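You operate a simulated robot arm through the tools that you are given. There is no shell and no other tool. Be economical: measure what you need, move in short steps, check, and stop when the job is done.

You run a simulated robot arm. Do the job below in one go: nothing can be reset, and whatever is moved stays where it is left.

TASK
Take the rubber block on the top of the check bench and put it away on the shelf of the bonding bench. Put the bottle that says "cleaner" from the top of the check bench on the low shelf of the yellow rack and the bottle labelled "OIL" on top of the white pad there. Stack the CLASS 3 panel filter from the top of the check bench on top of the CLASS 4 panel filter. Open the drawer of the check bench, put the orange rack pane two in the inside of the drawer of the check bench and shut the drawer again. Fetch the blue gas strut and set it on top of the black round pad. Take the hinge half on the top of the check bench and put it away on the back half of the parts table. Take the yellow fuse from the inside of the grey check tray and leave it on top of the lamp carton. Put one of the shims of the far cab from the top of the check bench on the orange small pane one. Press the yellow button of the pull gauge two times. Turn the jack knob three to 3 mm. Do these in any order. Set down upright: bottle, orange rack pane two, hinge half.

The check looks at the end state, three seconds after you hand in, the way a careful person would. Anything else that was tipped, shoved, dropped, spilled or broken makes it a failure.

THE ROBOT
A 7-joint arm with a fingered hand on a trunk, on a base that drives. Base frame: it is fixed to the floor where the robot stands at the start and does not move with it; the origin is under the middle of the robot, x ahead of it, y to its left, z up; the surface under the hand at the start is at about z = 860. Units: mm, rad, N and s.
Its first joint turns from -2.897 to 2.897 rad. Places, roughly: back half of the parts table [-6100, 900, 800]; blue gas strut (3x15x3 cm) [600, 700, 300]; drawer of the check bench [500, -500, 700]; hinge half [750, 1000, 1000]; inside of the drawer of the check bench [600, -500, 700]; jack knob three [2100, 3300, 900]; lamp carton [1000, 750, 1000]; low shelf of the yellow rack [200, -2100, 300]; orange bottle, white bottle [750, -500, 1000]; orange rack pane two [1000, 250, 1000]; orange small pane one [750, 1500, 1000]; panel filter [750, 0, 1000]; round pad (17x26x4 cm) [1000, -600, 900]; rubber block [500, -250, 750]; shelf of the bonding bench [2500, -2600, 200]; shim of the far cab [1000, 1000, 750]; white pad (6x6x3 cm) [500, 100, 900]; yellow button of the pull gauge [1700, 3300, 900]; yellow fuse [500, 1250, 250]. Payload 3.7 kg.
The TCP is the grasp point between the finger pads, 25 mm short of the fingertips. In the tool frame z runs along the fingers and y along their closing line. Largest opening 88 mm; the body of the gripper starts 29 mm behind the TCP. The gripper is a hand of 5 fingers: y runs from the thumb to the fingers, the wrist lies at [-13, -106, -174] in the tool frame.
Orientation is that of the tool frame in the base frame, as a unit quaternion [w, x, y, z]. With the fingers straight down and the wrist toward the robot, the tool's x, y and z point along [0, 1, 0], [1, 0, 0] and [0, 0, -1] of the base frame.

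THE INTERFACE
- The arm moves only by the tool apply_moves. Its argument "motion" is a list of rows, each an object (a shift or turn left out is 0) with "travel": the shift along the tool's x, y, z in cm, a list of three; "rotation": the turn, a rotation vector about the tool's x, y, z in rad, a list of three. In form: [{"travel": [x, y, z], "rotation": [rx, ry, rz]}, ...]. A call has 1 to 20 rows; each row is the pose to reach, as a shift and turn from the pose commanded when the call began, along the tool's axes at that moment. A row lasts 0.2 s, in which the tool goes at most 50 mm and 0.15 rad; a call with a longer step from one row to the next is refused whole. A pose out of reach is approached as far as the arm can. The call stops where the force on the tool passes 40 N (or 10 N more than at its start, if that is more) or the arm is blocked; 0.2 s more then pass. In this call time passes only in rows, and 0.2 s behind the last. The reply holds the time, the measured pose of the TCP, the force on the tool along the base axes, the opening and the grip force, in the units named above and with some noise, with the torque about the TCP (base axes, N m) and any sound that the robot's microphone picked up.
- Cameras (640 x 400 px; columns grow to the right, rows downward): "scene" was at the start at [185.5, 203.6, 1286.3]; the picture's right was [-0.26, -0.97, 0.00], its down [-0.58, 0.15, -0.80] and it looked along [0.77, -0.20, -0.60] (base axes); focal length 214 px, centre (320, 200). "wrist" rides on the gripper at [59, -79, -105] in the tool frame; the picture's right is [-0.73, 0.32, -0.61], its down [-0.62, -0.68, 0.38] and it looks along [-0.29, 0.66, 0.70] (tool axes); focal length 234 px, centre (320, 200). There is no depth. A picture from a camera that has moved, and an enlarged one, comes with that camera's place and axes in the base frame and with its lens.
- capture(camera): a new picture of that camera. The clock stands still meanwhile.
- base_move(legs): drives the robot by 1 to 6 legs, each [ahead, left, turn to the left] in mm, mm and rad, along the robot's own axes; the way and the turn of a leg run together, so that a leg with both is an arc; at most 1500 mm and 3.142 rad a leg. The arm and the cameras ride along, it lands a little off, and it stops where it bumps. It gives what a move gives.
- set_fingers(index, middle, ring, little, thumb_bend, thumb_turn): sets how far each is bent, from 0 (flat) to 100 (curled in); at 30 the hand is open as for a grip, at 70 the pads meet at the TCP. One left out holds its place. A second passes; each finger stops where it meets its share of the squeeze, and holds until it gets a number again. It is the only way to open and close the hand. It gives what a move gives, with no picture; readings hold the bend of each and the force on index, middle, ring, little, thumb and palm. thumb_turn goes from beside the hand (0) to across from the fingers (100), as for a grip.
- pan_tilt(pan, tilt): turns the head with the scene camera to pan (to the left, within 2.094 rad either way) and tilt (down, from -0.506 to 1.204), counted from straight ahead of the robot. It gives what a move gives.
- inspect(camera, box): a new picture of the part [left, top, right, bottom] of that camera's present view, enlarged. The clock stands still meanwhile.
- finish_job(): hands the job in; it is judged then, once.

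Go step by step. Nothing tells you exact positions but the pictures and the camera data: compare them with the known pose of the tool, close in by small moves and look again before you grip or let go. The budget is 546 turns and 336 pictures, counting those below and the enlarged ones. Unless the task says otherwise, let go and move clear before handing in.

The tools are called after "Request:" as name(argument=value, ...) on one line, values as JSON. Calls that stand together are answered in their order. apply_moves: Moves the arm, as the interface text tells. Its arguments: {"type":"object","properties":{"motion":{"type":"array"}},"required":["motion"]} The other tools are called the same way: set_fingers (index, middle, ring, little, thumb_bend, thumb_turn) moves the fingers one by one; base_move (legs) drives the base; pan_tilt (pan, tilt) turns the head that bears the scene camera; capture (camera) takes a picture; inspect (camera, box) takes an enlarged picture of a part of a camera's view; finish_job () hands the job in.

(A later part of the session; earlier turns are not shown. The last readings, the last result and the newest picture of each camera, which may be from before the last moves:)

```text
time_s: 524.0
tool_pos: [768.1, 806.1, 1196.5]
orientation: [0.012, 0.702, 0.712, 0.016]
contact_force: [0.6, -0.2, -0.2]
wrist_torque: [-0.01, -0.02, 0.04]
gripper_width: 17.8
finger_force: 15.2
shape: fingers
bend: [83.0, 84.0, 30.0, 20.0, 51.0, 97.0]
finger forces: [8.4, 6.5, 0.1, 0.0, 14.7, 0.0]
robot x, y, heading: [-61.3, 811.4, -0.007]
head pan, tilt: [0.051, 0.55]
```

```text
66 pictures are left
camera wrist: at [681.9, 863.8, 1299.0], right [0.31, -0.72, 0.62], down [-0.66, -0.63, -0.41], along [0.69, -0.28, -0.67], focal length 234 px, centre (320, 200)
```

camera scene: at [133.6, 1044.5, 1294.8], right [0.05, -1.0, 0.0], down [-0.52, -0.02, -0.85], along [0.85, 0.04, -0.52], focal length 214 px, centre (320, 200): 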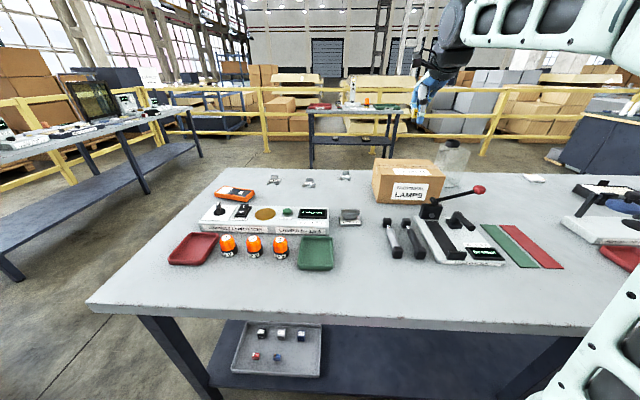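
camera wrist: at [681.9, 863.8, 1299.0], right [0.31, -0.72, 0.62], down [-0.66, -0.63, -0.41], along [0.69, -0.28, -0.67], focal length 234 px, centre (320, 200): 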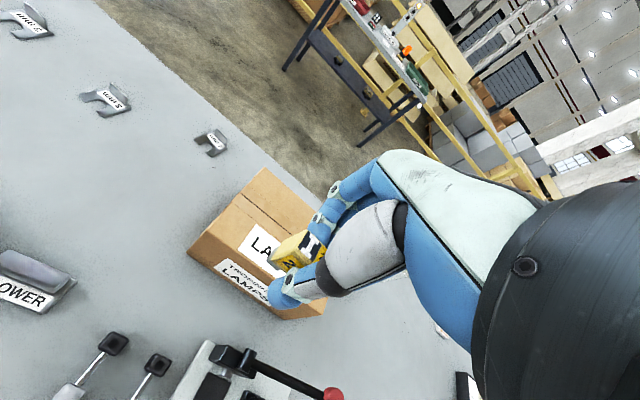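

The carton top spans x 815–955, y 646–868, z≈976. Lowering the fuse onto its middle.

Request:
apply_moves(motion=[{"travel": [-1.5, 4, 2]}, {"travel": [-3, 8, 4]}, {"travel": [-4.9, 11.7, 6]}, {"travel": [-4.9, 11.7, 10.5]}, {"travel": [-4.9, 11.7, 15]}, {"travel": [-4.9, 11.7, 17.5]}])

Request:
apply_moves(motion=[{"travel": [0, 0, 0.4]}, {"travel": [0, 0, 0.8]}, {"travel": [0, 0, 1.2]}, {"travel": [0, 0, 1.6]}])

Request:
capture(camera="wrist")

```text
time_s: 525.4
tool_pos: [893.3, 760.7, 1027.5]
orientation: [0.013, 0.702, 0.712, 0.016]
contact_force: [0.5, 0.3, 0.8]
wrist_torque: [-0.02, -0.04, -0.04]
gripper_width: 17.6
finger_force: 14.6
shape: fingers
bend: [84.0, 84.0, 30.0, 20.0, 51.0, 97.0]
finger forces: [8.3, 6.4, 0.0, 0.1, 14.7, 0.0]
robot x, y, heading: [-59.6, 813.8, -0.003]
head pan, tilt: [0.051, 0.55]
```

```text
time_s: 526.4
tool_pos: [892.4, 760.6, 1010.8]
orientation: [0.013, 0.702, 0.712, 0.016]
contact_force: [0.0, 0.1, 0.2]
wrist_torque: [-0.02, -0.03, -0.03]
gripper_width: 18.1
finger_force: 14.7
shape: fingers
bend: [84.0, 84.0, 30.0, 20.0, 51.0, 97.0]
finger forces: [8.3, 6.4, 0.1, 0.0, 14.8, 0.0]
robot x, y, heading: [-61.8, 816.4, -0.003]
head pan, tilt: [0.051, 0.55]
```

```text
65 pictures are left
camera wrist: at [808.3, 817.2, 1112.9], right [0.31, -0.72, 0.62], down [-0.66, -0.63, -0.41], along [0.69, -0.28, -0.67], focal length 234 px, centre (320, 200)
```

wrist: 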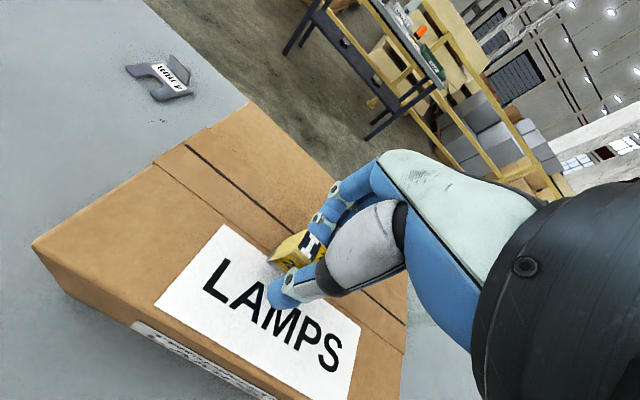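

Request:
apply_moves(motion=[{"travel": [0, 0, 0.4]}, {"travel": [0, 0, 0.8]}, {"travel": [0, 0, 1.2]}, {"travel": [0, 0, 1.6]}])

```text
time_s: 527.1
tool_pos: [894.0, 761.3, 1008.0]
orientation: [0.019, 0.703, 0.711, 0.021]
contact_force: [-0.5, -0.4, 9.1]
wrist_torque: [0.02, 0.37, -0.01]
gripper_width: 18.3
finger_force: 17.8
shape: fingers
bend: [84.0, 84.0, 30.0, 20.0, 51.0, 97.0]
finger forces: [7.2, 5.5, 0.0, 0.0, 22.5, 0.0]
robot x, y, heading: [-60.1, 813.8, -0.004]
head pan, tilt: [0.051, 0.55]
stopped in row 3: the force on the tool passed its limit at 45 N (the readings are from after the stop); the commanded pose is now the measured one
```

Request:
set_fingers(index=68, middle=68, thumb_bend=42)

Request:
apply_moves(motion=[{"travel": [0, 0, -2]}, {"travel": [0, 0, -6]}, {"travel": [0, 0, -10]}, {"travel": [2, -2, -14]}])

Request:
capture(camera="wrist")

```text
time_s: 528.1
tool_pos: [893.7, 759.9, 1008.3]
orientation: [0.019, 0.702, 0.712, 0.021]
contact_force: [3.8, 1.1, 17.4]
wrist_torque: [0.12, 0.58, -0.1]
gripper_width: 28.5
finger_force: 8.5
shape: fingers
bend: [68.0, 68.0, 30.0, 20.0, 44.0, 97.0]
finger forces: [0.1, 0.0, 0.0, 0.1, 17.3, 0.0]
robot x, y, heading: [-57.3, 816.2, -0.002]
head pan, tilt: [0.051, 0.55]
```

```text
time_s: 529.1
tool_pos: [867.1, 780.0, 1144.3]
orientation: [0.017, 0.702, 0.712, 0.02]
contact_force: [0.8, 0.6, 0.1]
wrist_torque: [0.05, 0.0, 0.01]
gripper_width: 30.4
finger_force: 0.1
shape: fingers
bend: [68.0, 68.0, 30.0, 20.0, 42.0, 98.0]
finger forces: [0.1, 0.1, 0.0, 0.1, 0.0, 0.1]
robot x, y, heading: [-59.0, 809.6, -0.005]
head pan, tilt: [0.051, 0.55]
```

```text
64 pictures are left
camera wrist: at [781.3, 837.1, 1244.7], right [0.3, -0.72, 0.62], down [-0.65, -0.63, -0.42], along [0.7, -0.28, -0.66], focal length 234 px, centre (320, 200)
```

wrist: 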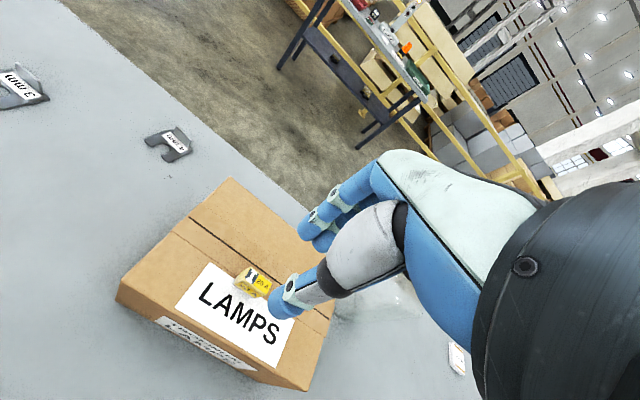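

Fuse is on the carton. Now reading the shim labels.

Request:
inspect(camera="wrist", box=[0, 50, 200, 170])

Request:
inspect(camera="scene", box=[200, 160, 370, 260])

```text
3.20 times, centred on (100, 110) of wrist
camera zoom: at [781.3, 837.1, 1244.7], right [0.3, -0.72, 0.62], down [-0.65, -0.63, -0.42], along [0.7, -0.28, -0.66], focal length 749 px, centre (1024, 488)
```

zoom: 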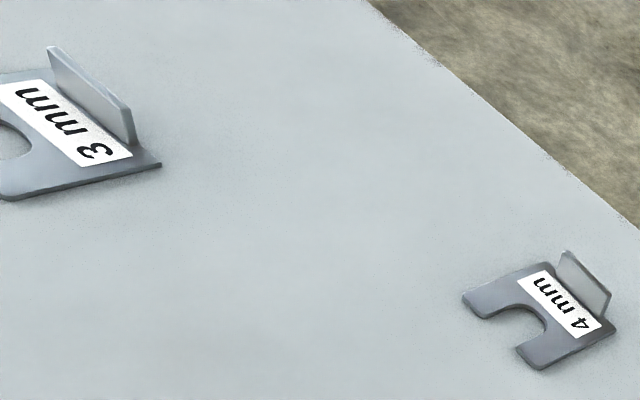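

```text
3.76 times, centred on (285, 210) of scene
camera zoom: at [133.9, 1044.3, 1294.8], right [0.05, -1.0, 0.0], down [-0.52, -0.02, -0.85], along [0.85, 0.04, -0.52], focal length 807 px, centre (452, 162)
```

zoom: 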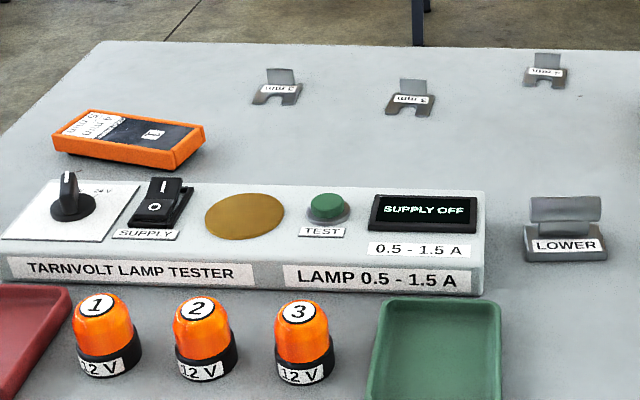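

Request:
inspect(camera="scene", box=[260, 165, 330, 200])

```text
9.14 times, centred on (295, 182) of scene
camera zoom: at [133.9, 1044.3, 1294.8], right [0.05, -1.0, 0.0], down [-0.52, -0.02, -0.85], along [0.85, 0.04, -0.52], focal length 1961 px, centre (549, 360)
```

zoom: 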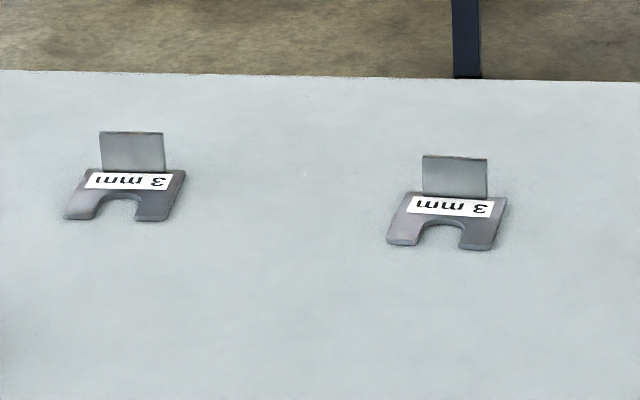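

Two shims read 3 mm, one 4 mm; I'll check the cab signs on the way to the parts table, so I take the hinge half first. Moving above it.

Request:
apply_moves(motion=[{"travel": [3.5, -3, 0]}, {"travel": [7, -6, 0]}, {"travel": [10.5, -9, 0]}, {"travel": [14, -12, 0]}, {"travel": [17.5, -15, 0]}, {"travel": [19, -16.5, 3]}, {"travel": [19, -16.5, 7]}, {"travel": [19, -16.5, 10]}])

Request:
set_fingers(index=45, middle=45, ring=45, little=45, thumb_bend=45)

Request:
capture(camera="wrist")

```text
time_s: 531.0
tool_pos: [701.5, 966.6, 1039.0]
orientation: [0.018, 0.702, 0.712, 0.02]
contact_force: [-0.2, 0.0, 0.0]
wrist_torque: [-0.02, 0.01, -0.02]
gripper_width: 30.3
finger_force: 0.1
shape: fingers
bend: [68.0, 68.0, 30.0, 20.0, 42.0, 98.0]
finger forces: [0.0, 0.0, 0.0, 0.0, 0.1, 0.0]
robot x, y, heading: [-56.9, 812.8, -0.007]
head pan, tilt: [0.051, 0.55]
```

```text
time_s: 532.0
tool_pos: [701.4, 968.3, 1038.4]
orientation: [0.018, 0.702, 0.711, 0.02]
contact_force: [-0.5, 1.4, 0.2]
wrist_torque: [0.04, 0.01, -0.01]
gripper_width: 53.0
finger_force: 0.0
shape: fingers
bend: [45.0, 45.0, 45.0, 45.0, 45.0, 98.0]
finger forces: [0.0, 0.0, 0.0, 0.0, 0.1, 0.0]
robot x, y, heading: [-61.2, 815.2, -0.007]
head pan, tilt: [0.051, 0.55]
```

```text
60 pictures are left
camera wrist: at [615.9, 1024.0, 1140.3], right [0.3, -0.72, 0.62], down [-0.65, -0.63, -0.42], along [0.7, -0.28, -0.66], focal length 234 px, centre (320, 200)
```

wrist: 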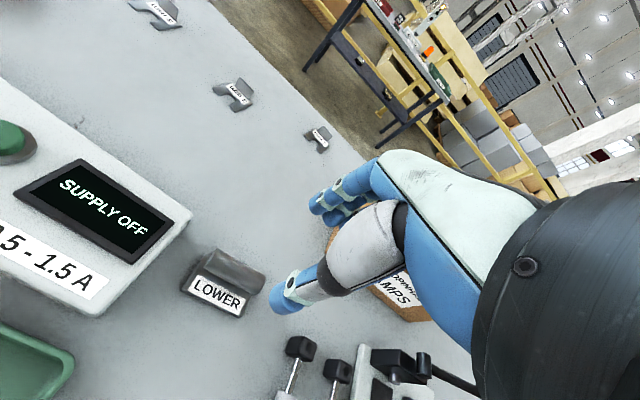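

Hinge knuckle is centred at (711, 972). Descending and gripping it.

Request:
apply_moves(motion=[{"travel": [0.2, 0.5, 4], "rotation": [0, 0, 0.05]}, {"travel": [0.4, 1.0, 8], "rotation": [0, 0, 0.1]}, {"travel": [0.4, 1.1, 11], "rotation": [0, 0, 0.1]}, {"travel": [0.4, 1.1, 13.3], "rotation": [0, 0, 0.1]}])

Request:
set_fingers(index=85, middle=85, ring=85, little=60, thumb_bend=85)

Request:
apply_moves(motion=[{"travel": [0, 0, -1]}, {"travel": [0, 0, -4]}, {"travel": [0, 0, -8]}])

Request:
capture(camera="wrist")

```text
time_s: 533.0
tool_pos: [721.6, 972.0, 907.3]
orientation: [0.016, 0.737, 0.676, 0.021]
contact_force: [0.3, 0.5, -0.1]
wrist_torque: [0.02, 0.0, 0.02]
gripper_width: 52.6
finger_force: 0.1
shape: fingers
bend: [45.0, 45.0, 45.0, 45.0, 45.0, 98.0]
finger forces: [0.1, 0.0, 0.0, 0.0, 0.0, 0.0]
robot x, y, heading: [-62.0, 813.8, -0.002]
head pan, tilt: [0.051, 0.55]
```

```text
time_s: 534.0
tool_pos: [720.4, 973.4, 906.2]
orientation: [0.016, 0.736, 0.676, 0.022]
contact_force: [0.1, 0.5, -1.2]
wrist_torque: [0.03, -0.01, -0.02]
gripper_width: 2.1
finger_force: 26.6
shape: fingers
bend: [77.0, 80.0, 83.0, 60.0, 74.0, 90.0]
finger forces: [15.0, 7.9, 4.8, 0.0, 25.8, 0.1]
robot x, y, heading: [-59.2, 817.7, -0.008]
head pan, tilt: [0.051, 0.55]
```

```text
time_s: 534.8
tool_pos: [718.1, 971.3, 984.9]
orientation: [0.016, 0.736, 0.676, 0.02]
contact_force: [0.7, 1.2, -2.9]
wrist_torque: [-0.04, -0.04, 0.02]
gripper_width: 2.2
finger_force: 27.0
shape: fingers
bend: [77.0, 80.0, 84.0, 60.0, 74.0, 90.0]
finger forces: [15.6, 7.9, 4.0, 0.0, 26.4, 0.0]
robot x, y, heading: [-59.7, 812.6, -0.004]
head pan, tilt: [0.051, 0.55]
```

```text
59 pictures are left
camera wrist: at [638.4, 1036.0, 1087.1], right [0.23, -0.75, 0.62], down [-0.71, -0.56, -0.42], along [0.67, -0.34, -0.66], focal length 234 px, centre (320, 200)
```

wrist: 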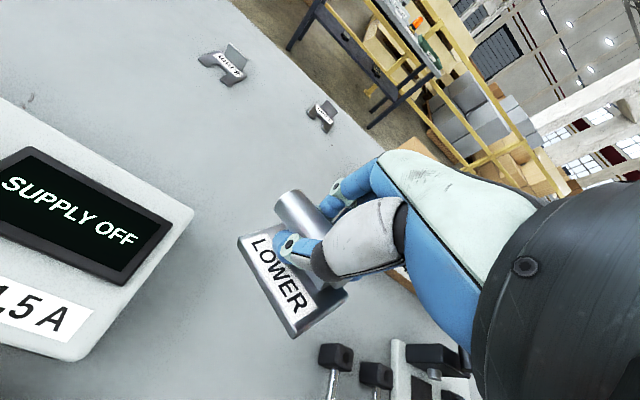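

Hinge half is held firmly. Raising, backing off, turning around toward the parts table and looking.

Request:
apply_moves(motion=[{"travel": [0, -1, -4.5]}, {"travel": [0, -2, -9]}, {"travel": [0, -4, -13]}, {"travel": [0, -7, -16]}])

Request:
base_move(legs=[[-550, 0, 0], [0, -300, 0], [0, 0, 3.14]])

Request:
pan_tilt(pan=0.0, tilt=0.25)

Request:
capture(camera="scene")

```text
time_s: 535.8
tool_pos: [641.0, 978.0, 1142.3]
orientation: [0.016, 0.737, 0.676, 0.02]
contact_force: [0.4, 0.7, -3.4]
wrist_torque: [-0.04, -0.03, 0.03]
gripper_width: 1.8
finger_force: 25.2
shape: fingers
bend: [77.0, 81.0, 84.0, 60.0, 74.0, 90.0]
finger forces: [14.2, 7.7, 3.8, 0.0, 24.9, 0.0]
robot x, y, heading: [-60.1, 813.8, -0.003]
head pan, tilt: [0.051, 0.55]
```

```text
time_s: 548.1
tool_pos: [-1291.8, 290.2, 1142.7]
orientation: [0.022, 0.708, -0.706, -0.016]
contact_force: [0.7, 0.2, -3.0]
wrist_torque: [-0.01, 0.01, 0.0]
gripper_width: 0.1
finger_force: 23.0
shape: fingers
bend: [77.0, 81.0, 85.0, 60.0, 76.0, 90.0]
finger forces: [13.4, 6.0, 3.4, 0.1, 22.1, 0.0]
robot x, y, heading: [-606.9, 513.9, -3.06]
head pan, tilt: [0.051, 0.55]
```

```text
time_s: 548.9
tool_pos: [-1292.2, 290.3, 1142.6]
orientation: [0.021, 0.708, -0.706, -0.015]
contact_force: [0.6, 1.0, -3.8]
wrist_torque: [0.0, 0.0, 0.0]
gripper_width: 0.2
finger_force: 22.3
shape: fingers
bend: [77.0, 81.0, 85.0, 60.0, 76.0, 90.0]
finger forces: [13.6, 6.0, 3.4, 0.0, 22.3, 0.1]
robot x, y, heading: [-609.6, 520.8, -3.062]
head pan, tilt: [0.0, 0.25]
```

```text
58 pictures are left
camera scene: at [-781.9, 274.8, 1322.4], right [-0.08, 1.0, 0.0], down [0.25, 0.02, -0.97], along [-0.97, -0.08, -0.25], focal length 214 px, centre (320, 200)
```

scene: 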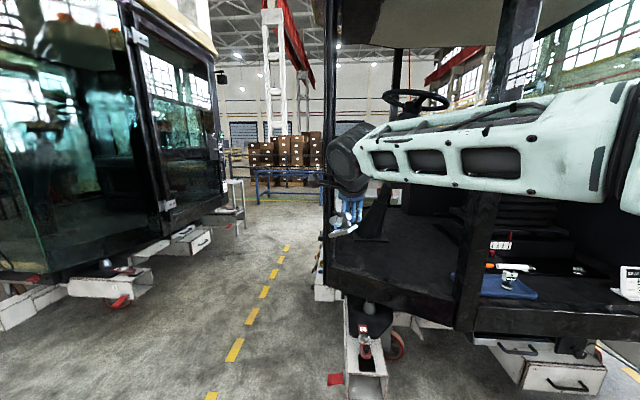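

The aisle between the two cabs leads that way. Driving along y≈-430.

Request:
base_move(legs=[[0, 0, -0.08], [0, 950, 0], [1500, 0, 0], [1200, 0, 0]])

Request:
pan_tilt(pan=-0.3, tilt=0.25)

Request:
capture(camera="scene")

```text
time_s: 567.0
tool_pos: [-3986.8, -643.7, 1141.6]
orientation: [-0.021, -0.685, 0.728, 0.016]
contact_force: [0.1, -0.8, -3.5]
wrist_torque: [0.01, 0.02, 0.02]
gripper_width: 0.2
finger_force: 22.0
shape: fingers
bend: [77.0, 81.0, 85.0, 60.0, 76.0, 90.0]
finger forces: [13.4, 5.9, 3.4, 0.0, 22.1, 0.0]
robot x, y, heading: [-3290.5, -463.1, -3.129]
head pan, tilt: [0.0, 0.25]
```

```text
time_s: 567.8
tool_pos: [-3986.6, -644.5, 1142.3]
orientation: [-0.02, -0.685, 0.728, 0.016]
contact_force: [0.1, 1.1, -3.1]
wrist_torque: [0.04, 0.02, 0.03]
gripper_width: 0.2
finger_force: 22.6
shape: fingers
bend: [77.0, 81.0, 85.0, 60.0, 76.0, 90.0]
finger forces: [13.4, 5.9, 3.3, 0.0, 22.1, 0.1]
robot x, y, heading: [-3290.0, -460.7, -3.127]
head pan, tilt: [-0.3, 0.25]
```

```text
57 pictures are left
camera scene: at [-3475.0, -664.9, 1322.5], right [0.28, 0.96, 0.0], down [0.24, -0.07, -0.97], along [-0.93, 0.27, -0.25], focal length 214 px, centre (320, 200)
```

scene: 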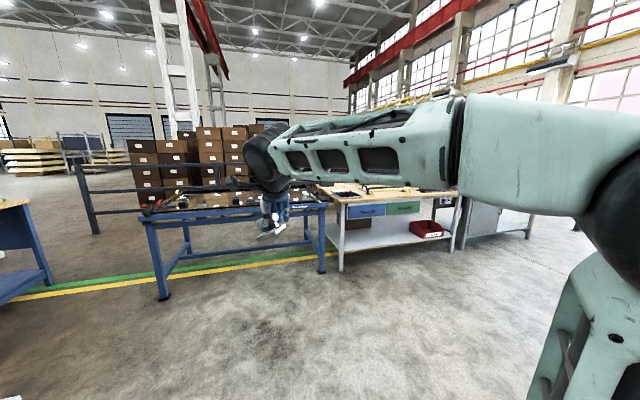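

The wooden-top table with drawers to the right should be the parts table. Moving closer to face it.

Request:
base_move(legs=[[1000, 0, -0.012], [0, -1250, 0]])

Request:
pan_tilt(pan=0.1, tilt=0.45)

Request:
capture(camera="scene")

```text
time_s: 578.9
tool_pos: [-4973.2, 611.6, 1141.9]
orientation: [-0.02, -0.677, 0.735, 0.016]
contact_force: [0.0, 0.0, -3.0]
wrist_torque: [0.03, 0.03, -0.02]
gripper_width: 0.0
finger_force: 21.5
shape: fingers
bend: [78.0, 81.0, 85.0, 60.0, 76.0, 90.0]
finger forces: [13.3, 5.8, 3.4, 0.1, 21.9, 0.0]
robot x, y, heading: [-4277.2, 775.9, -3.142]
head pan, tilt: [-0.3, 0.25]
```

```text
time_s: 579.7
tool_pos: [-4973.8, 609.9, 1142.6]
orientation: [-0.021, -0.678, 0.735, 0.016]
contact_force: [0.0, -0.2, -3.8]
wrist_torque: [-0.01, 0.03, -0.01]
gripper_width: 0.1
finger_force: 22.5
shape: fingers
bend: [78.0, 81.0, 85.0, 60.0, 76.0, 90.0]
finger forces: [13.3, 5.8, 3.5, 0.0, 21.9, 0.0]
robot x, y, heading: [-4273.5, 782.2, -3.145]
head pan, tilt: [0.099, 0.45]
```

```text
56 pictures are left
camera scene: at [-4464.4, 543.5, 1303.9], right [-0.1, 1.0, 0.0], down [0.43, 0.04, -0.9], along [-0.9, -0.09, -0.43], focal length 214 px, centre (320, 200)
```

scene: 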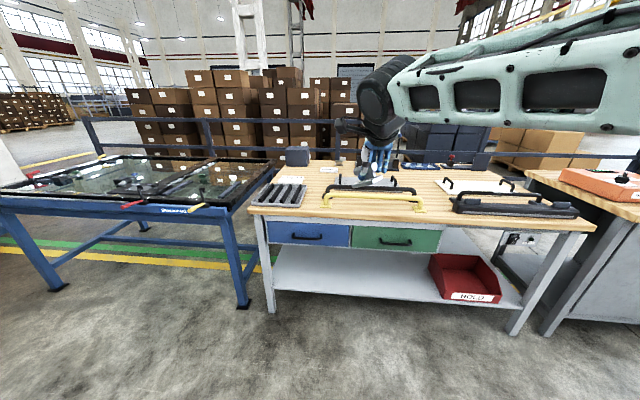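

Request:
base_move(legs=[[500, 0, 0.003]])

Request:
capture(camera="wrist")

Request:
pan_tilt(pan=-0.05, tilt=0.6)

Request:
capture(camera="scene")

```text
time_s: 582.6
tool_pos: [-5468.3, 607.4, 1141.3]
orientation: [-0.022, -0.678, 0.734, 0.017]
contact_force: [-0.9, -0.2, -3.3]
wrist_torque: [0.02, -0.01, 0.02]
gripper_width: 0.0
finger_force: 22.0
shape: fingers
bend: [78.0, 81.0, 85.0, 60.0, 76.0, 90.0]
finger forces: [13.3, 5.9, 3.4, 0.0, 21.8, 0.0]
robot x, y, heading: [-4770.1, 776.1, -3.14]
head pan, tilt: [0.099, 0.45]
```

```text
55 pictures are left
camera wrist: at [-5388.8, 543.2, 1243.2], right [-0.23, 0.75, 0.62], down [0.71, 0.57, -0.42], along [-0.67, 0.34, -0.66], focal length 234 px, centre (320, 200)
```

wrist: 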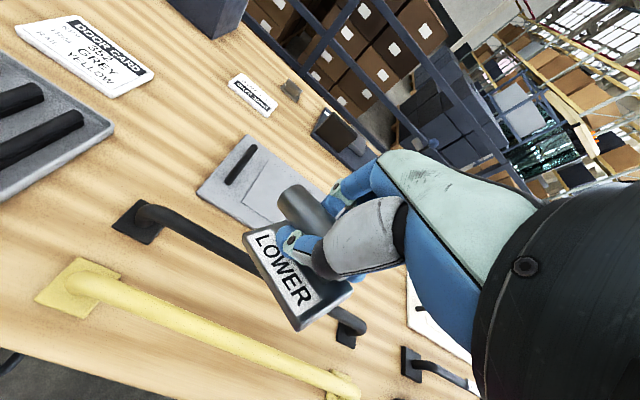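

```text
time_s: 583.3
tool_pos: [-5467.5, 607.9, 1142.4]
orientation: [-0.021, -0.679, 0.734, 0.017]
contact_force: [-0.5, -0.7, -4.4]
wrist_torque: [0.03, 0.06, 0.0]
gripper_width: 0.1
finger_force: 22.3
shape: fingers
bend: [78.0, 81.0, 85.0, 60.0, 76.0, 90.0]
finger forces: [13.3, 5.9, 3.4, 0.0, 21.9, 0.0]
robot x, y, heading: [-4766.3, 776.8, -3.142]
head pan, tilt: [-0.051, 0.6]
```

```text
54 pictures are left
camera scene: at [-4955.0, 555.6, 1290.3], right [0.05, 1.0, 0.0], down [0.56, -0.03, -0.83], along [-0.82, 0.04, -0.56], focal length 214 px, centre (320, 200)
```

scene: 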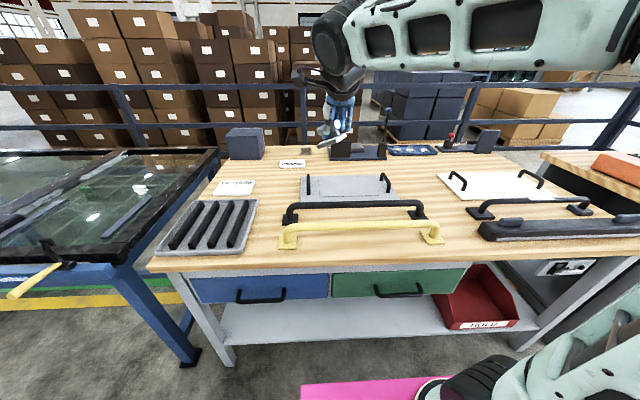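

Request:
inspect(camera="scene", box=[300, 80, 380, 160])

```text
5.00 times, centred on (340, 120) of scene
camera zoom: at [-4955.0, 555.6, 1290.3], right [0.05, 1.0, 0.0], down [0.56, -0.03, -0.83], along [-0.82, 0.04, -0.56], focal length 1072 px, centre (220, 600)
```

zoom: 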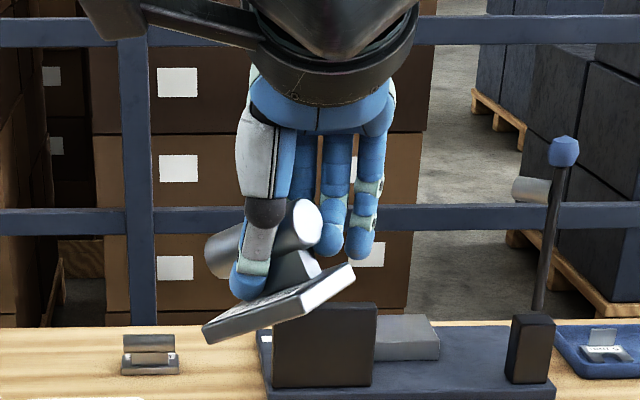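

The hinge rolled ~25° in the grip. I move over the free spot in the back half (about (-5860, 1020)) and counter-rotate the hand.

Request:
base_move(legs=[[0, -255, 0], [140, 0, 0]])

Request:
apply_moves(motion=[{"travel": [0.5, 4, 0]}, {"travel": [1, 8, 0]}, {"travel": [2, 12, 0], "rotation": [0, 0.1, 0]}, {"travel": [3, 16, 0], "rotation": [0, 0.2, 0]}, {"travel": [4, 20, 0], "rotation": [0, 0.3, 0]}, {"travel": [5, 24, 0], "rotation": [0, 0.42, 0]}])

Request:
capture(camera="scene")

Request:
capture(camera="wrist")

```text
time_s: 586.1
tool_pos: [-5607.4, 864.7, 1141.2]
orientation: [-0.02, -0.678, 0.734, 0.017]
contact_force: [-0.4, 0.4, -3.7]
wrist_torque: [0.03, 0.03, 0.0]
gripper_width: 0.0
finger_force: 21.8
shape: fingers
bend: [78.0, 81.0, 85.0, 60.0, 76.0, 90.0]
finger forces: [13.3, 5.9, 3.4, 0.0, 21.9, 0.0]
robot x, y, heading: [-4908.7, 1031.4, -3.132]
head pan, tilt: [-0.051, 0.6]
```

```text
time_s: 587.5
tool_pos: [-5852.0, 832.4, 1154.5]
orientation: [-0.175, -0.667, 0.713, -0.126]
contact_force: [0.5, -0.6, -1.7]
wrist_torque: [0.06, 0.01, 0.0]
gripper_width: 0.2
finger_force: 22.1
shape: fingers
bend: [78.0, 81.0, 85.0, 60.0, 76.0, 90.0]
finger forces: [13.0, 5.4, 3.7, 0.1, 21.9, 0.1]
robot x, y, heading: [-4906.0, 1030.2, -3.139]
head pan, tilt: [-0.051, 0.6]
```

```text
52 pictures are left
camera scene: at [-5093.8, 813.1, 1290.3], right [0.05, 1.0, 0.0], down [0.56, -0.03, -0.83], along [-0.82, 0.04, -0.56], focal length 214 px, centre (320, 200)
```

scene: 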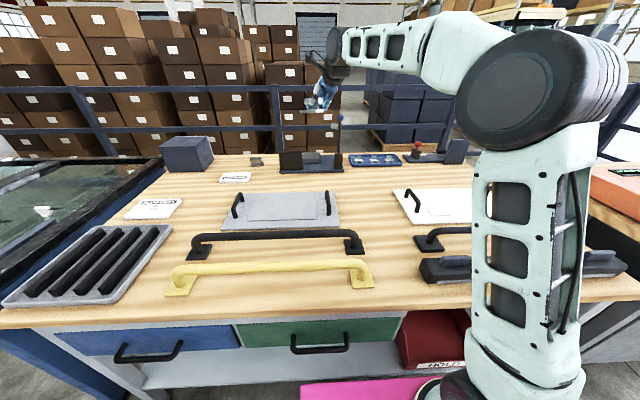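

```text
51 pictures are left
camera wrist: at [-5768.3, 816.5, 1269.6], right [-0.24, 0.93, 0.27], down [0.68, 0.35, -0.64], along [-0.7, 0.03, -0.72], focal length 234 px, centre (320, 200)
```

wrist: 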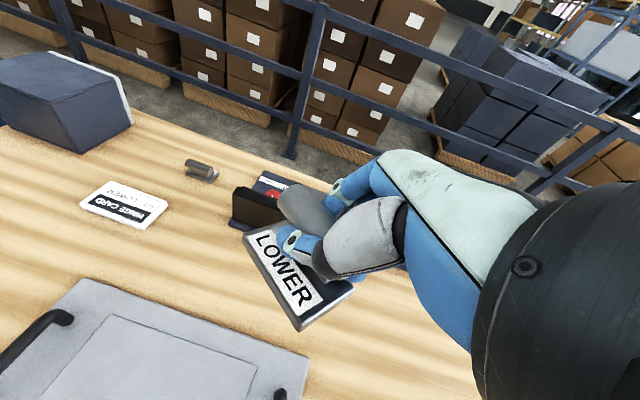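

Request:
inspect(camera="scene", box=[290, 60, 370, 130])

```text
5.71 times, centred on (330, 95) of scene
camera zoom: at [-5093.8, 813.1, 1290.3], right [0.05, 1.0, 0.0], down [0.56, -0.03, -0.83], along [-0.82, 0.04, -0.56], focal length 1226 px, centre (263, 800)
```

zoom: 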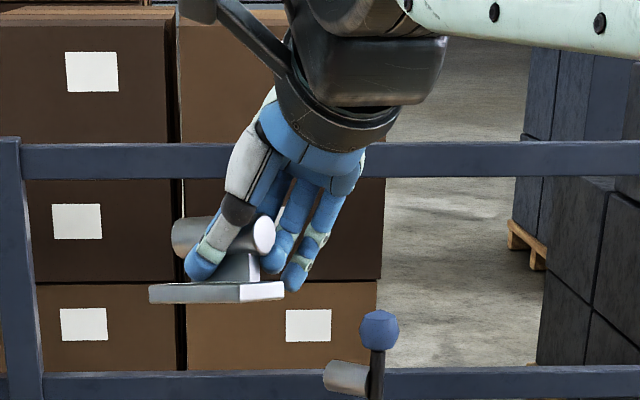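

The plate is level now. Lowering to the free strip in the back half.

Request:
apply_moves(motion=[{"travel": [-3.56, 0.83, 2.82]}, {"travel": [-7.12, 1.66, 5.64]}, {"travel": [-10.7, 2.5, 8.46]}, {"travel": [-14.2, 3.3, 11.3]}, {"travel": [-17.8, 4.15, 14.1]}, {"travel": [-21.4, 5, 16.9]}])

Request:
apply_moves(motion=[{"travel": [-0.42, -0.05, 0.9]}, {"travel": [-0.84, -0.1, 1.8]}, {"travel": [-1.26, -0.15, 2.7]}])

Request:
inspect(camera="scene", box=[290, 110, 410, 210])

```text
time_s: 588.9
tool_pos: [-5903.0, 962.1, 913.8]
orientation: [-0.174, -0.668, 0.713, -0.125]
contact_force: [0.0, -1.0, -2.6]
wrist_torque: [0.07, 0.02, -0.03]
gripper_width: 0.0
finger_force: 21.8
shape: fingers
bend: [78.0, 81.0, 85.0, 60.0, 76.0, 91.0]
finger forces: [13.0, 5.3, 3.8, 0.0, 21.6, 0.0]
robot x, y, heading: [-4906.4, 1033.8, -3.137]
head pan, tilt: [-0.051, 0.6]
```

```text
time_s: 589.7
tool_pos: [-5903.3, 964.3, 884.3]
orientation: [-0.174, -0.667, 0.713, -0.126]
contact_force: [-0.1, 0.5, -3.6]
wrist_torque: [0.05, 0.03, -0.02]
gripper_width: 0.0
finger_force: 21.8
shape: fingers
bend: [78.0, 81.0, 85.0, 60.0, 76.0, 91.0]
finger forces: [13.0, 5.3, 3.9, 0.0, 21.6, 0.0]
robot x, y, heading: [-4909.3, 1029.3, -3.138]
head pan, tilt: [-0.051, 0.6]
```

```text
4.00 times, centred on (350, 160) of scene
camera zoom: at [-5094.3, 813.2, 1290.3], right [0.05, 1.0, 0.0], down [0.56, -0.03, -0.82], along [-0.82, 0.04, -0.57], focal length 858 px, centre (200, 360)
```

zoom: 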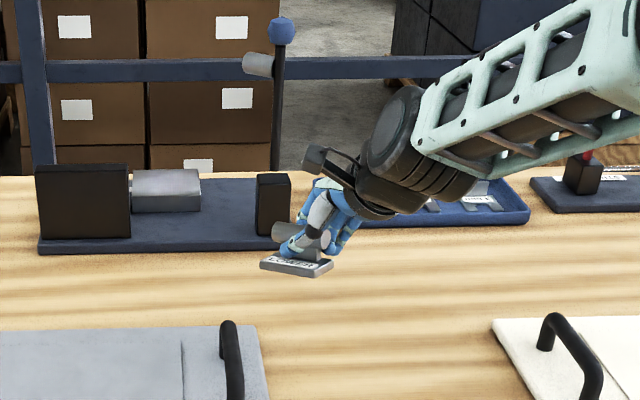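

Request:
apply_moves(motion=[{"travel": [-0.3, 0, 0.65]}, {"travel": [-0.6, -0.05, 1.3]}, {"travel": [-0.8, -0.1, 1.75]}, {"travel": [-1.0, -0.1, 2.2]}])

Request:
apply_moves(motion=[{"travel": [-0.17, 0, 0.36]}, {"travel": [-0.34, 0, 0.72]}, {"travel": [-0.5, 0, 1.08]}])

```text
time_s: 590.7
tool_pos: [-5902.6, 964.5, 860.0]
orientation: [-0.173, -0.666, 0.714, -0.125]
contact_force: [0.2, 0.3, -3.2]
wrist_torque: [0.05, -0.01, -0.01]
gripper_width: 0.0
finger_force: 22.5
shape: fingers
bend: [78.0, 81.0, 85.0, 60.0, 76.0, 91.0]
finger forces: [13.0, 5.4, 3.8, 0.1, 21.5, 0.0]
robot x, y, heading: [-4911.4, 1033.4, -3.139]
head pan, tilt: [-0.051, 0.6]
```

```text
time_s: 591.5
tool_pos: [-5902.3, 963.4, 848.8]
orientation: [-0.173, -0.668, 0.713, -0.126]
contact_force: [0.1, 0.4, -2.9]
wrist_torque: [0.08, 0.03, 0.01]
gripper_width: 0.0
finger_force: 21.9
shape: fingers
bend: [78.0, 81.0, 85.0, 60.0, 76.0, 91.0]
finger forces: [13.1, 5.3, 3.7, 0.0, 21.5, 0.0]
robot x, y, heading: [-4903.0, 1030.8, -3.141]
head pan, tilt: [-0.051, 0.6]
```

Request:
apply_moves(motion=[{"travel": [-0.17, 0, 0.36]}, {"travel": [-0.34, 0, 0.72]}, {"travel": [-0.5, 0, 1.08]}, {"travel": [-0.67, 0, 1.45]}, {"travel": [-0.84, 0, 1.8]}])

Request:
inspect(camera="scene", box=[290, 110, 410, 210])

```text
time_s: 592.7
tool_pos: [-5904.5, 964.2, 829.5]
orientation: [-0.173, -0.667, 0.713, -0.125]
contact_force: [1.7, -0.7, 0.3]
wrist_torque: [-0.07, 0.06, 0.05]
gripper_width: 0.1
finger_force: 21.2
shape: fingers
bend: [78.0, 81.0, 85.0, 60.0, 77.0, 91.0]
finger forces: [9.8, 5.1, 5.4, 0.0, 21.9, 0.0]
robot x, y, heading: [-4908.1, 1032.7, -3.144]
head pan, tilt: [-0.051, 0.6]
```

```text
4.00 times, centred on (350, 160) of scene
camera zoom: at [-5094.1, 813.2, 1290.3], right [0.05, 1.0, 0.0], down [0.56, -0.03, -0.83], along [-0.82, 0.04, -0.56], focal length 858 px, centre (200, 360)
```

zoom: 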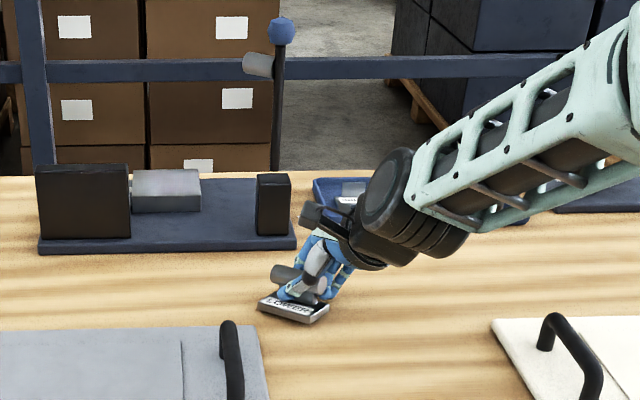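

Plate rests on the table in the back half. Releasing.

Request:
apply_moves(motion=[{"travel": [-0.1, 0, 0.2]}])

Request:
set_fingers(index=62, middle=62, ring=62, little=50, thumb_bend=58)

Request:
set_fingers(index=45, middle=45, ring=45, little=45, thumb_bend=42, thumb_turn=98)

Request:
apply_moves(motion=[{"travel": [0, 0, -3]}, {"travel": [0.5, 0, -7]}, {"travel": [1, 0, -11]}, {"travel": [2, 0, -15]}, {"travel": [3, 0, -19]}, {"travel": [4, 0, -23]}])

Request:
inspect(camera="scene", box=[290, 110, 410, 210])

```text
time_s: 593.1
tool_pos: [-5905.3, 964.8, 827.8]
orientation: [-0.173, -0.667, 0.714, -0.126]
contact_force: [0.7, -0.6, 3.8]
wrist_torque: [-0.04, 0.16, 0.08]
gripper_width: 0.0
finger_force: 23.3
shape: fingers
bend: [78.0, 81.0, 85.0, 60.0, 77.0, 91.0]
finger forces: [10.2, 5.3, 5.9, 2.1, 22.7, 0.0]
robot x, y, heading: [-4911.1, 1030.3, -3.142]
head pan, tilt: [-0.051, 0.6]
```

```text
time_s: 593.8
tool_pos: [-5905.7, 964.4, 833.9]
orientation: [-0.178, -0.667, 0.714, -0.122]
contact_force: [0.1, -0.8, 16.6]
wrist_torque: [-0.14, -0.07, -0.08]
gripper_width: 16.9
finger_force: 9.6
shape: fingers
bend: [62.0, 74.0, 62.0, 50.0, 61.0, 95.0]
finger forces: [0.2, 9.0, 0.0, 0.0, 9.6, 0.0]
robot x, y, heading: [-4905.5, 1032.5, -3.143]
head pan, tilt: [-0.051, 0.6]
stopped: the force on the tool passed its limit at 41 N (the readings are from after the stop); the commanded pose is now the measured one
```

```text
time_s: 594.8
tool_pos: [-5906.0, 966.1, 832.1]
orientation: [-0.178, -0.665, 0.715, -0.122]
contact_force: [-4.8, 8.3, 33.0]
wrist_torque: [-0.45, -0.82, 0.16]
gripper_width: 45.9
finger_force: 16.3
shape: fingers
bend: [45.0, 45.0, 45.0, 45.0, 51.0, 92.0]
finger forces: [0.0, 0.0, 0.0, 0.0, 32.7, 0.0]
robot x, y, heading: [-4909.1, 1038.7, -3.137]
head pan, tilt: [-0.051, 0.6]
```

```text
time_s: 596.2
tool_pos: [-5888.5, 1023.3, 1054.8]
orientation: [-0.176, -0.666, 0.714, -0.123]
contact_force: [0.6, 0.5, 0.1]
wrist_torque: [-0.04, -0.01, 0.03]
gripper_width: 55.6
finger_force: 0.1
shape: fingers
bend: [45.0, 45.0, 45.0, 45.0, 42.0, 97.0]
finger forces: [0.1, 0.0, 0.1, 0.1, 0.0, 0.1]
robot x, y, heading: [-4906.9, 1031.2, -3.143]
head pan, tilt: [-0.051, 0.6]
```

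```text
4.00 times, centred on (350, 160) of scene
camera zoom: at [-5094.4, 813.3, 1290.3], right [0.05, 1.0, 0.0], down [0.56, -0.03, -0.82], along [-0.82, 0.04, -0.57], focal length 858 px, centre (200, 360)
```

zoom: 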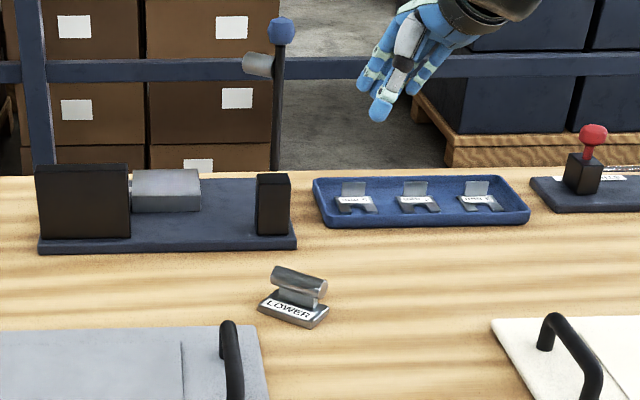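

Hinge half stands upright in the back half. Restoring the hand pose and driving back; I'll read the other cab's sign on the way to be sure about the shim.

Request:
apply_moves(motion=[{"travel": [0, -4, -2], "rotation": [0, -0.1, 0]}, {"travel": [0, -8, -4], "rotation": [0, -0.2, 0]}, {"travel": [0, -12, -6], "rotation": [0, -0.31, 0]}, {"travel": [0, -16, -6], "rotation": [0, -0.42, 0]}, {"travel": [0, -20, -6], "rotation": [0, -0.42, 0]}, {"travel": [0, -24, -6], "rotation": [0, -0.42, 0]}])

Request:
base_move(legs=[[-750, 0, 0], [0, 1480, 0], [0, 0, 3.14], [1500, 0, 0], [1500, 0, 0]])

```text
time_s: 597.6
tool_pos: [-5640.6, 1026.9, 1096.0]
orientation: [-0.023, -0.678, 0.735, 0.019]
contact_force: [0.1, -0.5, -0.5]
wrist_torque: [0.0, 0.02, 0.0]
gripper_width: 55.7
finger_force: 0.0
shape: fingers
bend: [45.0, 45.0, 45.0, 45.0, 42.0, 97.0]
finger forces: [0.0, 0.0, 0.0, 0.0, 0.0, 0.1]
robot x, y, heading: [-4908.1, 1032.4, -3.14]
head pan, tilt: [-0.051, 0.6]
```

```text
time_s: 630.1
tool_pos: [-464.9, -176.8, 1095.9]
orientation: [0.017, 0.707, 0.706, 0.026]
contact_force: [0.3, -0.1, 0.3]
wrist_torque: [0.01, 0.02, 0.01]
gripper_width: 55.4
finger_force: 0.0
shape: fingers
bend: [45.0, 45.0, 45.0, 45.0, 42.0, 97.0]
finger forces: [0.1, 0.0, 0.0, 0.0, 0.0, 0.0]
robot x, y, heading: [-1193.6, -245.8, 0.083]
head pan, tilt: [-0.051, 0.6]
```

Request:
pan_tilt(pan=-1.9, tilt=0.15)

Request:
inspect(camera="scene", box=[200, 100, 440, 300])

```text
time_s: 632.0
tool_pos: [-463.8, -177.6, 1095.0]
orientation: [0.018, 0.707, 0.707, 0.025]
contact_force: [0.2, -0.1, -0.5]
wrist_torque: [0.01, 0.02, 0.02]
gripper_width: 55.5
finger_force: 0.1
shape: fingers
bend: [45.0, 45.0, 45.0, 45.0, 42.0, 97.0]
finger forces: [0.0, 0.0, 0.0, 0.0, 0.0, 0.1]
robot x, y, heading: [-1196.6, -244.3, 0.082]
head pan, tilt: [-1.901, 0.15]
```

```text
2.00 times, centred on (320, 200) of scene
camera zoom: at [-1136.1, -99.7, 1331.8], right [-0.97, 0.24, 0.0], down [0.04, 0.15, -0.99], along [-0.24, -0.96, -0.15], focal length 429 px, centre (320, 200)
```

zoom: 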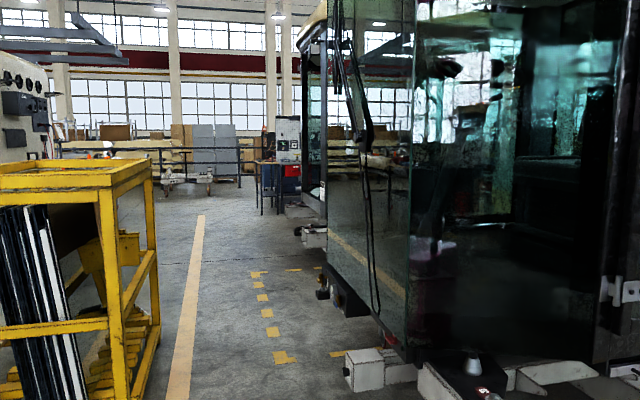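

Request:
inspect(camera="scene", box=[305, 185, 329, 200])

Request:
inspect(camera="scene", box=[440, 210, 640, 335])

```text
16.00 times, centred on (317, 192) of scene
camera zoom: at [-1136.1, -99.7, 1331.8], right [-0.97, 0.24, 0.0], down [0.04, 0.15, -0.99], along [-0.24, -0.96, -0.15], focal length 3432 px, centre (368, 320)
```

zoom: 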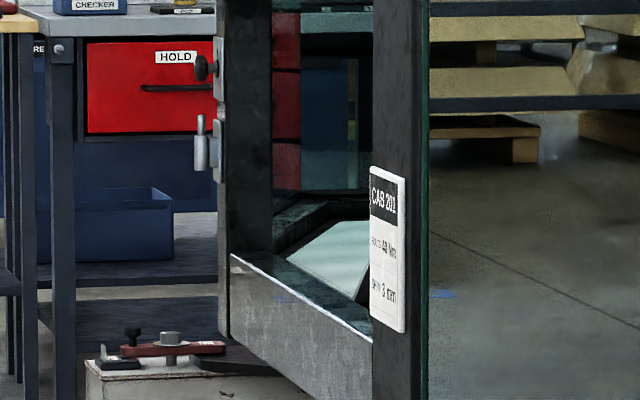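

```text
3.20 times, centred on (540, 272) of scene
camera zoom: at [-1136.1, -99.7, 1331.8], right [-0.97, 0.24, 0.0], down [0.04, 0.15, -0.99], along [-0.24, -0.96, -0.15], focal length 686 px, centre (-384, -32)
```

zoom: 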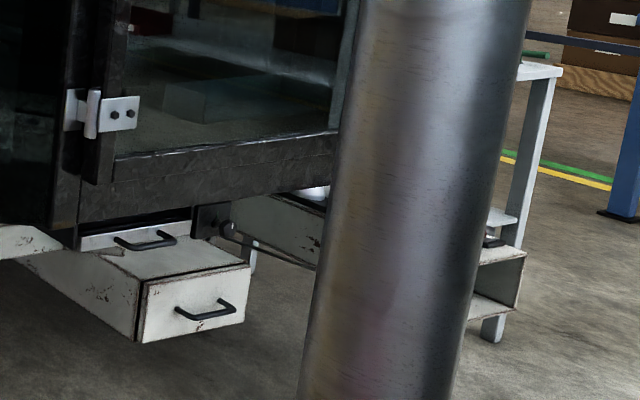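

CAB 201's sign (and CAB 203's) both say SHIM 3 mm, so a 3 mm shim is right. Driving to the left part of the check bench.

Request:
base_move(legs=[[0, 0, -0.082], [700, 0, 0], [0, 1430, 0], [420, 0, 0]])

Request:
pan_tilt(pan=0.0, tilt=0.5)

Request:
capture(camera="scene")

Request:
capture(camera="wrist")

```text
time_s: 645.2
tool_pos: [642.1, 1210.5, 1096.0]
orientation: [0.018, 0.729, 0.684, 0.023]
contact_force: [0.1, 1.0, 0.2]
wrist_torque: [0.05, 0.0, -0.05]
gripper_width: 55.8
finger_force: 0.0
shape: fingers
bend: [45.0, 45.0, 45.0, 45.0, 42.0, 97.0]
finger forces: [0.0, 0.0, 0.1, 0.1, 0.0, 0.0]
robot x, y, heading: [-88.6, 1191.4, 0.021]
head pan, tilt: [-1.901, 0.15]
```

```text
time_s: 647.0
tool_pos: [642.7, 1210.0, 1095.0]
orientation: [0.018, 0.729, 0.684, 0.024]
contact_force: [0.0, 0.3, -0.2]
wrist_torque: [-0.02, 0.01, 0.01]
gripper_width: 55.6
finger_force: 0.0
shape: fingers
bend: [45.0, 45.0, 45.0, 45.0, 42.0, 97.0]
finger forces: [0.0, 0.0, 0.0, 0.1, 0.0, 0.0]
robot x, y, heading: [-90.8, 1190.9, 0.019]
head pan, tilt: [0.0, 0.499]
```

```text
43 pictures are left
camera scene: at [97.7, 1421.0, 1299.4], right [0.02, -1.0, 0.0], down [-0.48, -0.01, -0.88], along [0.88, 0.02, -0.48], focal length 214 px, centre (320, 200)
```

scene: 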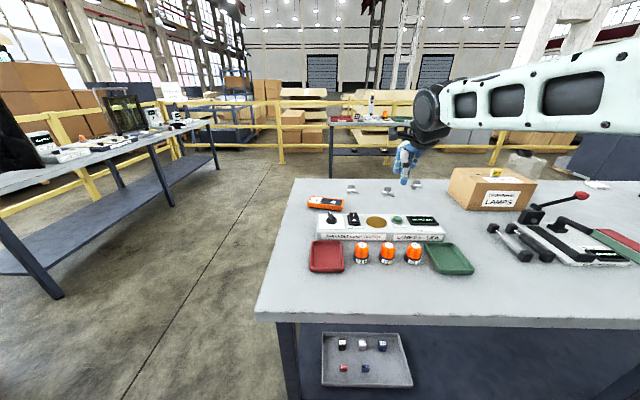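

```text
42 pictures are left
camera wrist: at [561.3, 1272.9, 1196.6], right [0.24, -0.75, 0.62], down [-0.7, -0.58, -0.43], along [0.68, -0.33, -0.66], focal length 234 px, centre (320, 200)
```

wrist: 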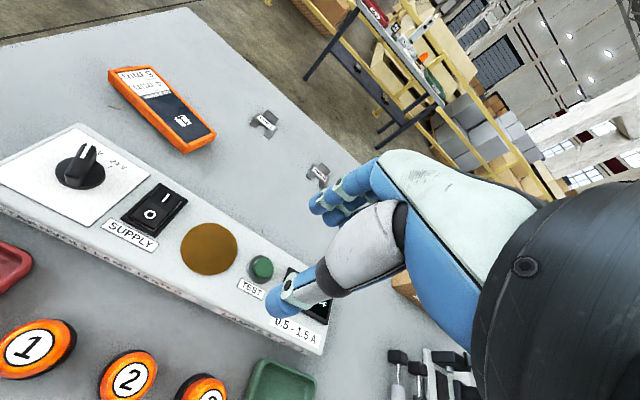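

Request:
inspect(camera="wrist", box=[230, 90, 290, 150])

```text
6.67 times, centred on (260, 120) of wrist
camera zoom: at [561.3, 1272.9, 1196.6], right [0.24, -0.75, 0.62], down [-0.7, -0.58, -0.43], along [0.68, -0.33, -0.66], focal length 1561 px, centre (720, 733)
```

zoom: 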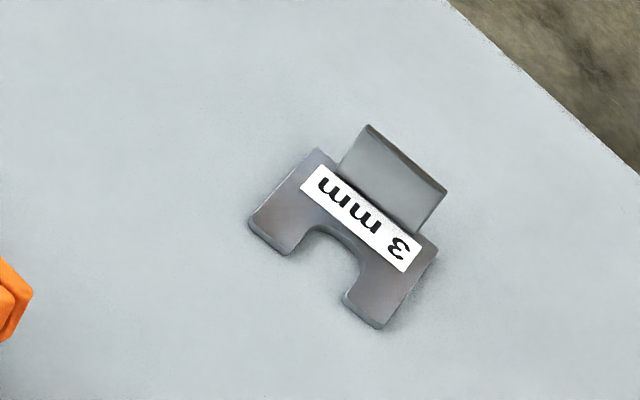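

The tab of the left 3 mm shim is at (1001, 1289), square to y. Moving above it.

Request:
apply_moves(motion=[{"travel": [1.2, 4.2, 0], "rotation": [0, 0, -0.06]}, {"travel": [2.4, 8.5, 0], "rotation": [0, 0, -0.06]}, {"travel": [3.6, 12.8, 0], "rotation": [0, 0, -0.06]}, {"travel": [4.9, 17.1, 0], "rotation": [0, 0, -0.06]}, {"travel": [6.2, 21.4, 0], "rotation": [0, 0, -0.06]}, {"travel": [7.5, 25.8, 0], "rotation": [0, 0, -0.06]}, {"travel": [8.8, 30.2, 0], "rotation": [0, 0, -0.06]}, {"travel": [10.2, 34.6, 0], "rotation": [0, 0, -0.06]}, {"travel": [10.2, 34.9, 4.5], "rotation": [0, 0, -0.06]}, {"travel": [10.2, 34.9, 9], "rotation": [0, 0, -0.06]}, {"travel": [10.2, 34.9, 12.5], "rotation": [0, 0, -0.06]}])

Request:
capture(camera="wrist")

```text
time_s: 649.4
tool_pos: [1005.0, 1290.1, 991.7]
orientation: [0.019, 0.709, 0.705, 0.023]
contact_force: [0.0, 0.5, 0.1]
wrist_torque: [-0.02, -0.01, 0.01]
gripper_width: 55.6
finger_force: 0.2
shape: fingers
bend: [45.0, 45.0, 45.0, 45.0, 42.0, 97.0]
finger forces: [0.0, 0.1, 0.0, 0.0, 0.1, 0.0]
robot x, y, heading: [-89.0, 1189.9, 0.02]
head pan, tilt: [0.0, 0.499]
```

```text
40 pictures are left
camera wrist: at [919.6, 1348.0, 1092.3], right [0.28, -0.73, 0.62], down [-0.66, -0.62, -0.43], along [0.7, -0.29, -0.66], focal length 234 px, centre (320, 200)
```

wrist: 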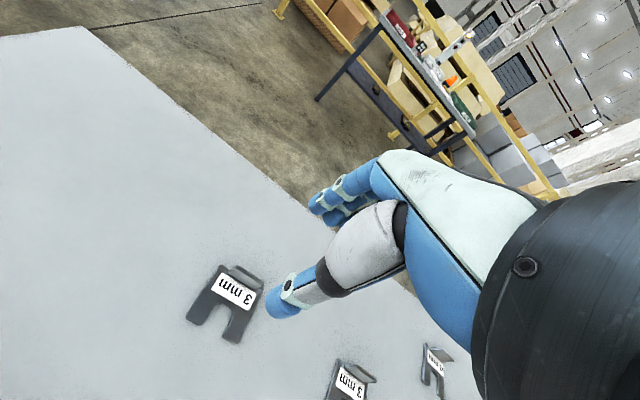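

Request:
apply_moves(motion=[{"travel": [0.3, -0.25, 4]}, {"travel": [0.3, -0.5, 7.5]}, {"travel": [0.3, -0.65, 9.6]}])

Request:
capture(camera="wrist")

```text
time_s: 650.2
tool_pos: [1004.9, 1293.8, 895.9]
orientation: [0.02, 0.708, 0.705, 0.025]
contact_force: [-1.0, 0.3, -0.2]
wrist_torque: [0.02, -0.01, 0.01]
gripper_width: 55.7
finger_force: 0.0
shape: fingers
bend: [45.0, 45.0, 45.0, 45.0, 42.0, 97.0]
finger forces: [0.0, 0.0, 0.1, 0.0, 0.0, 0.0]
robot x, y, heading: [-89.1, 1192.4, 0.016]
head pan, tilt: [0.0, 0.499]
```

```text
39 pictures are left
camera wrist: at [920.0, 1351.3, 997.0], right [0.28, -0.73, 0.62], down [-0.66, -0.62, -0.43], along [0.7, -0.29, -0.66], focal length 234 px, centre (320, 200)
```

wrist: 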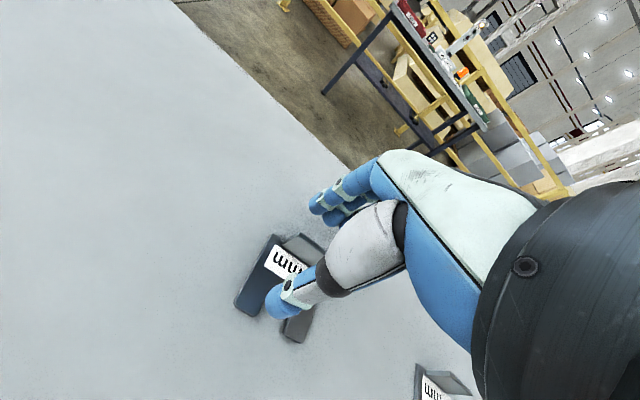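

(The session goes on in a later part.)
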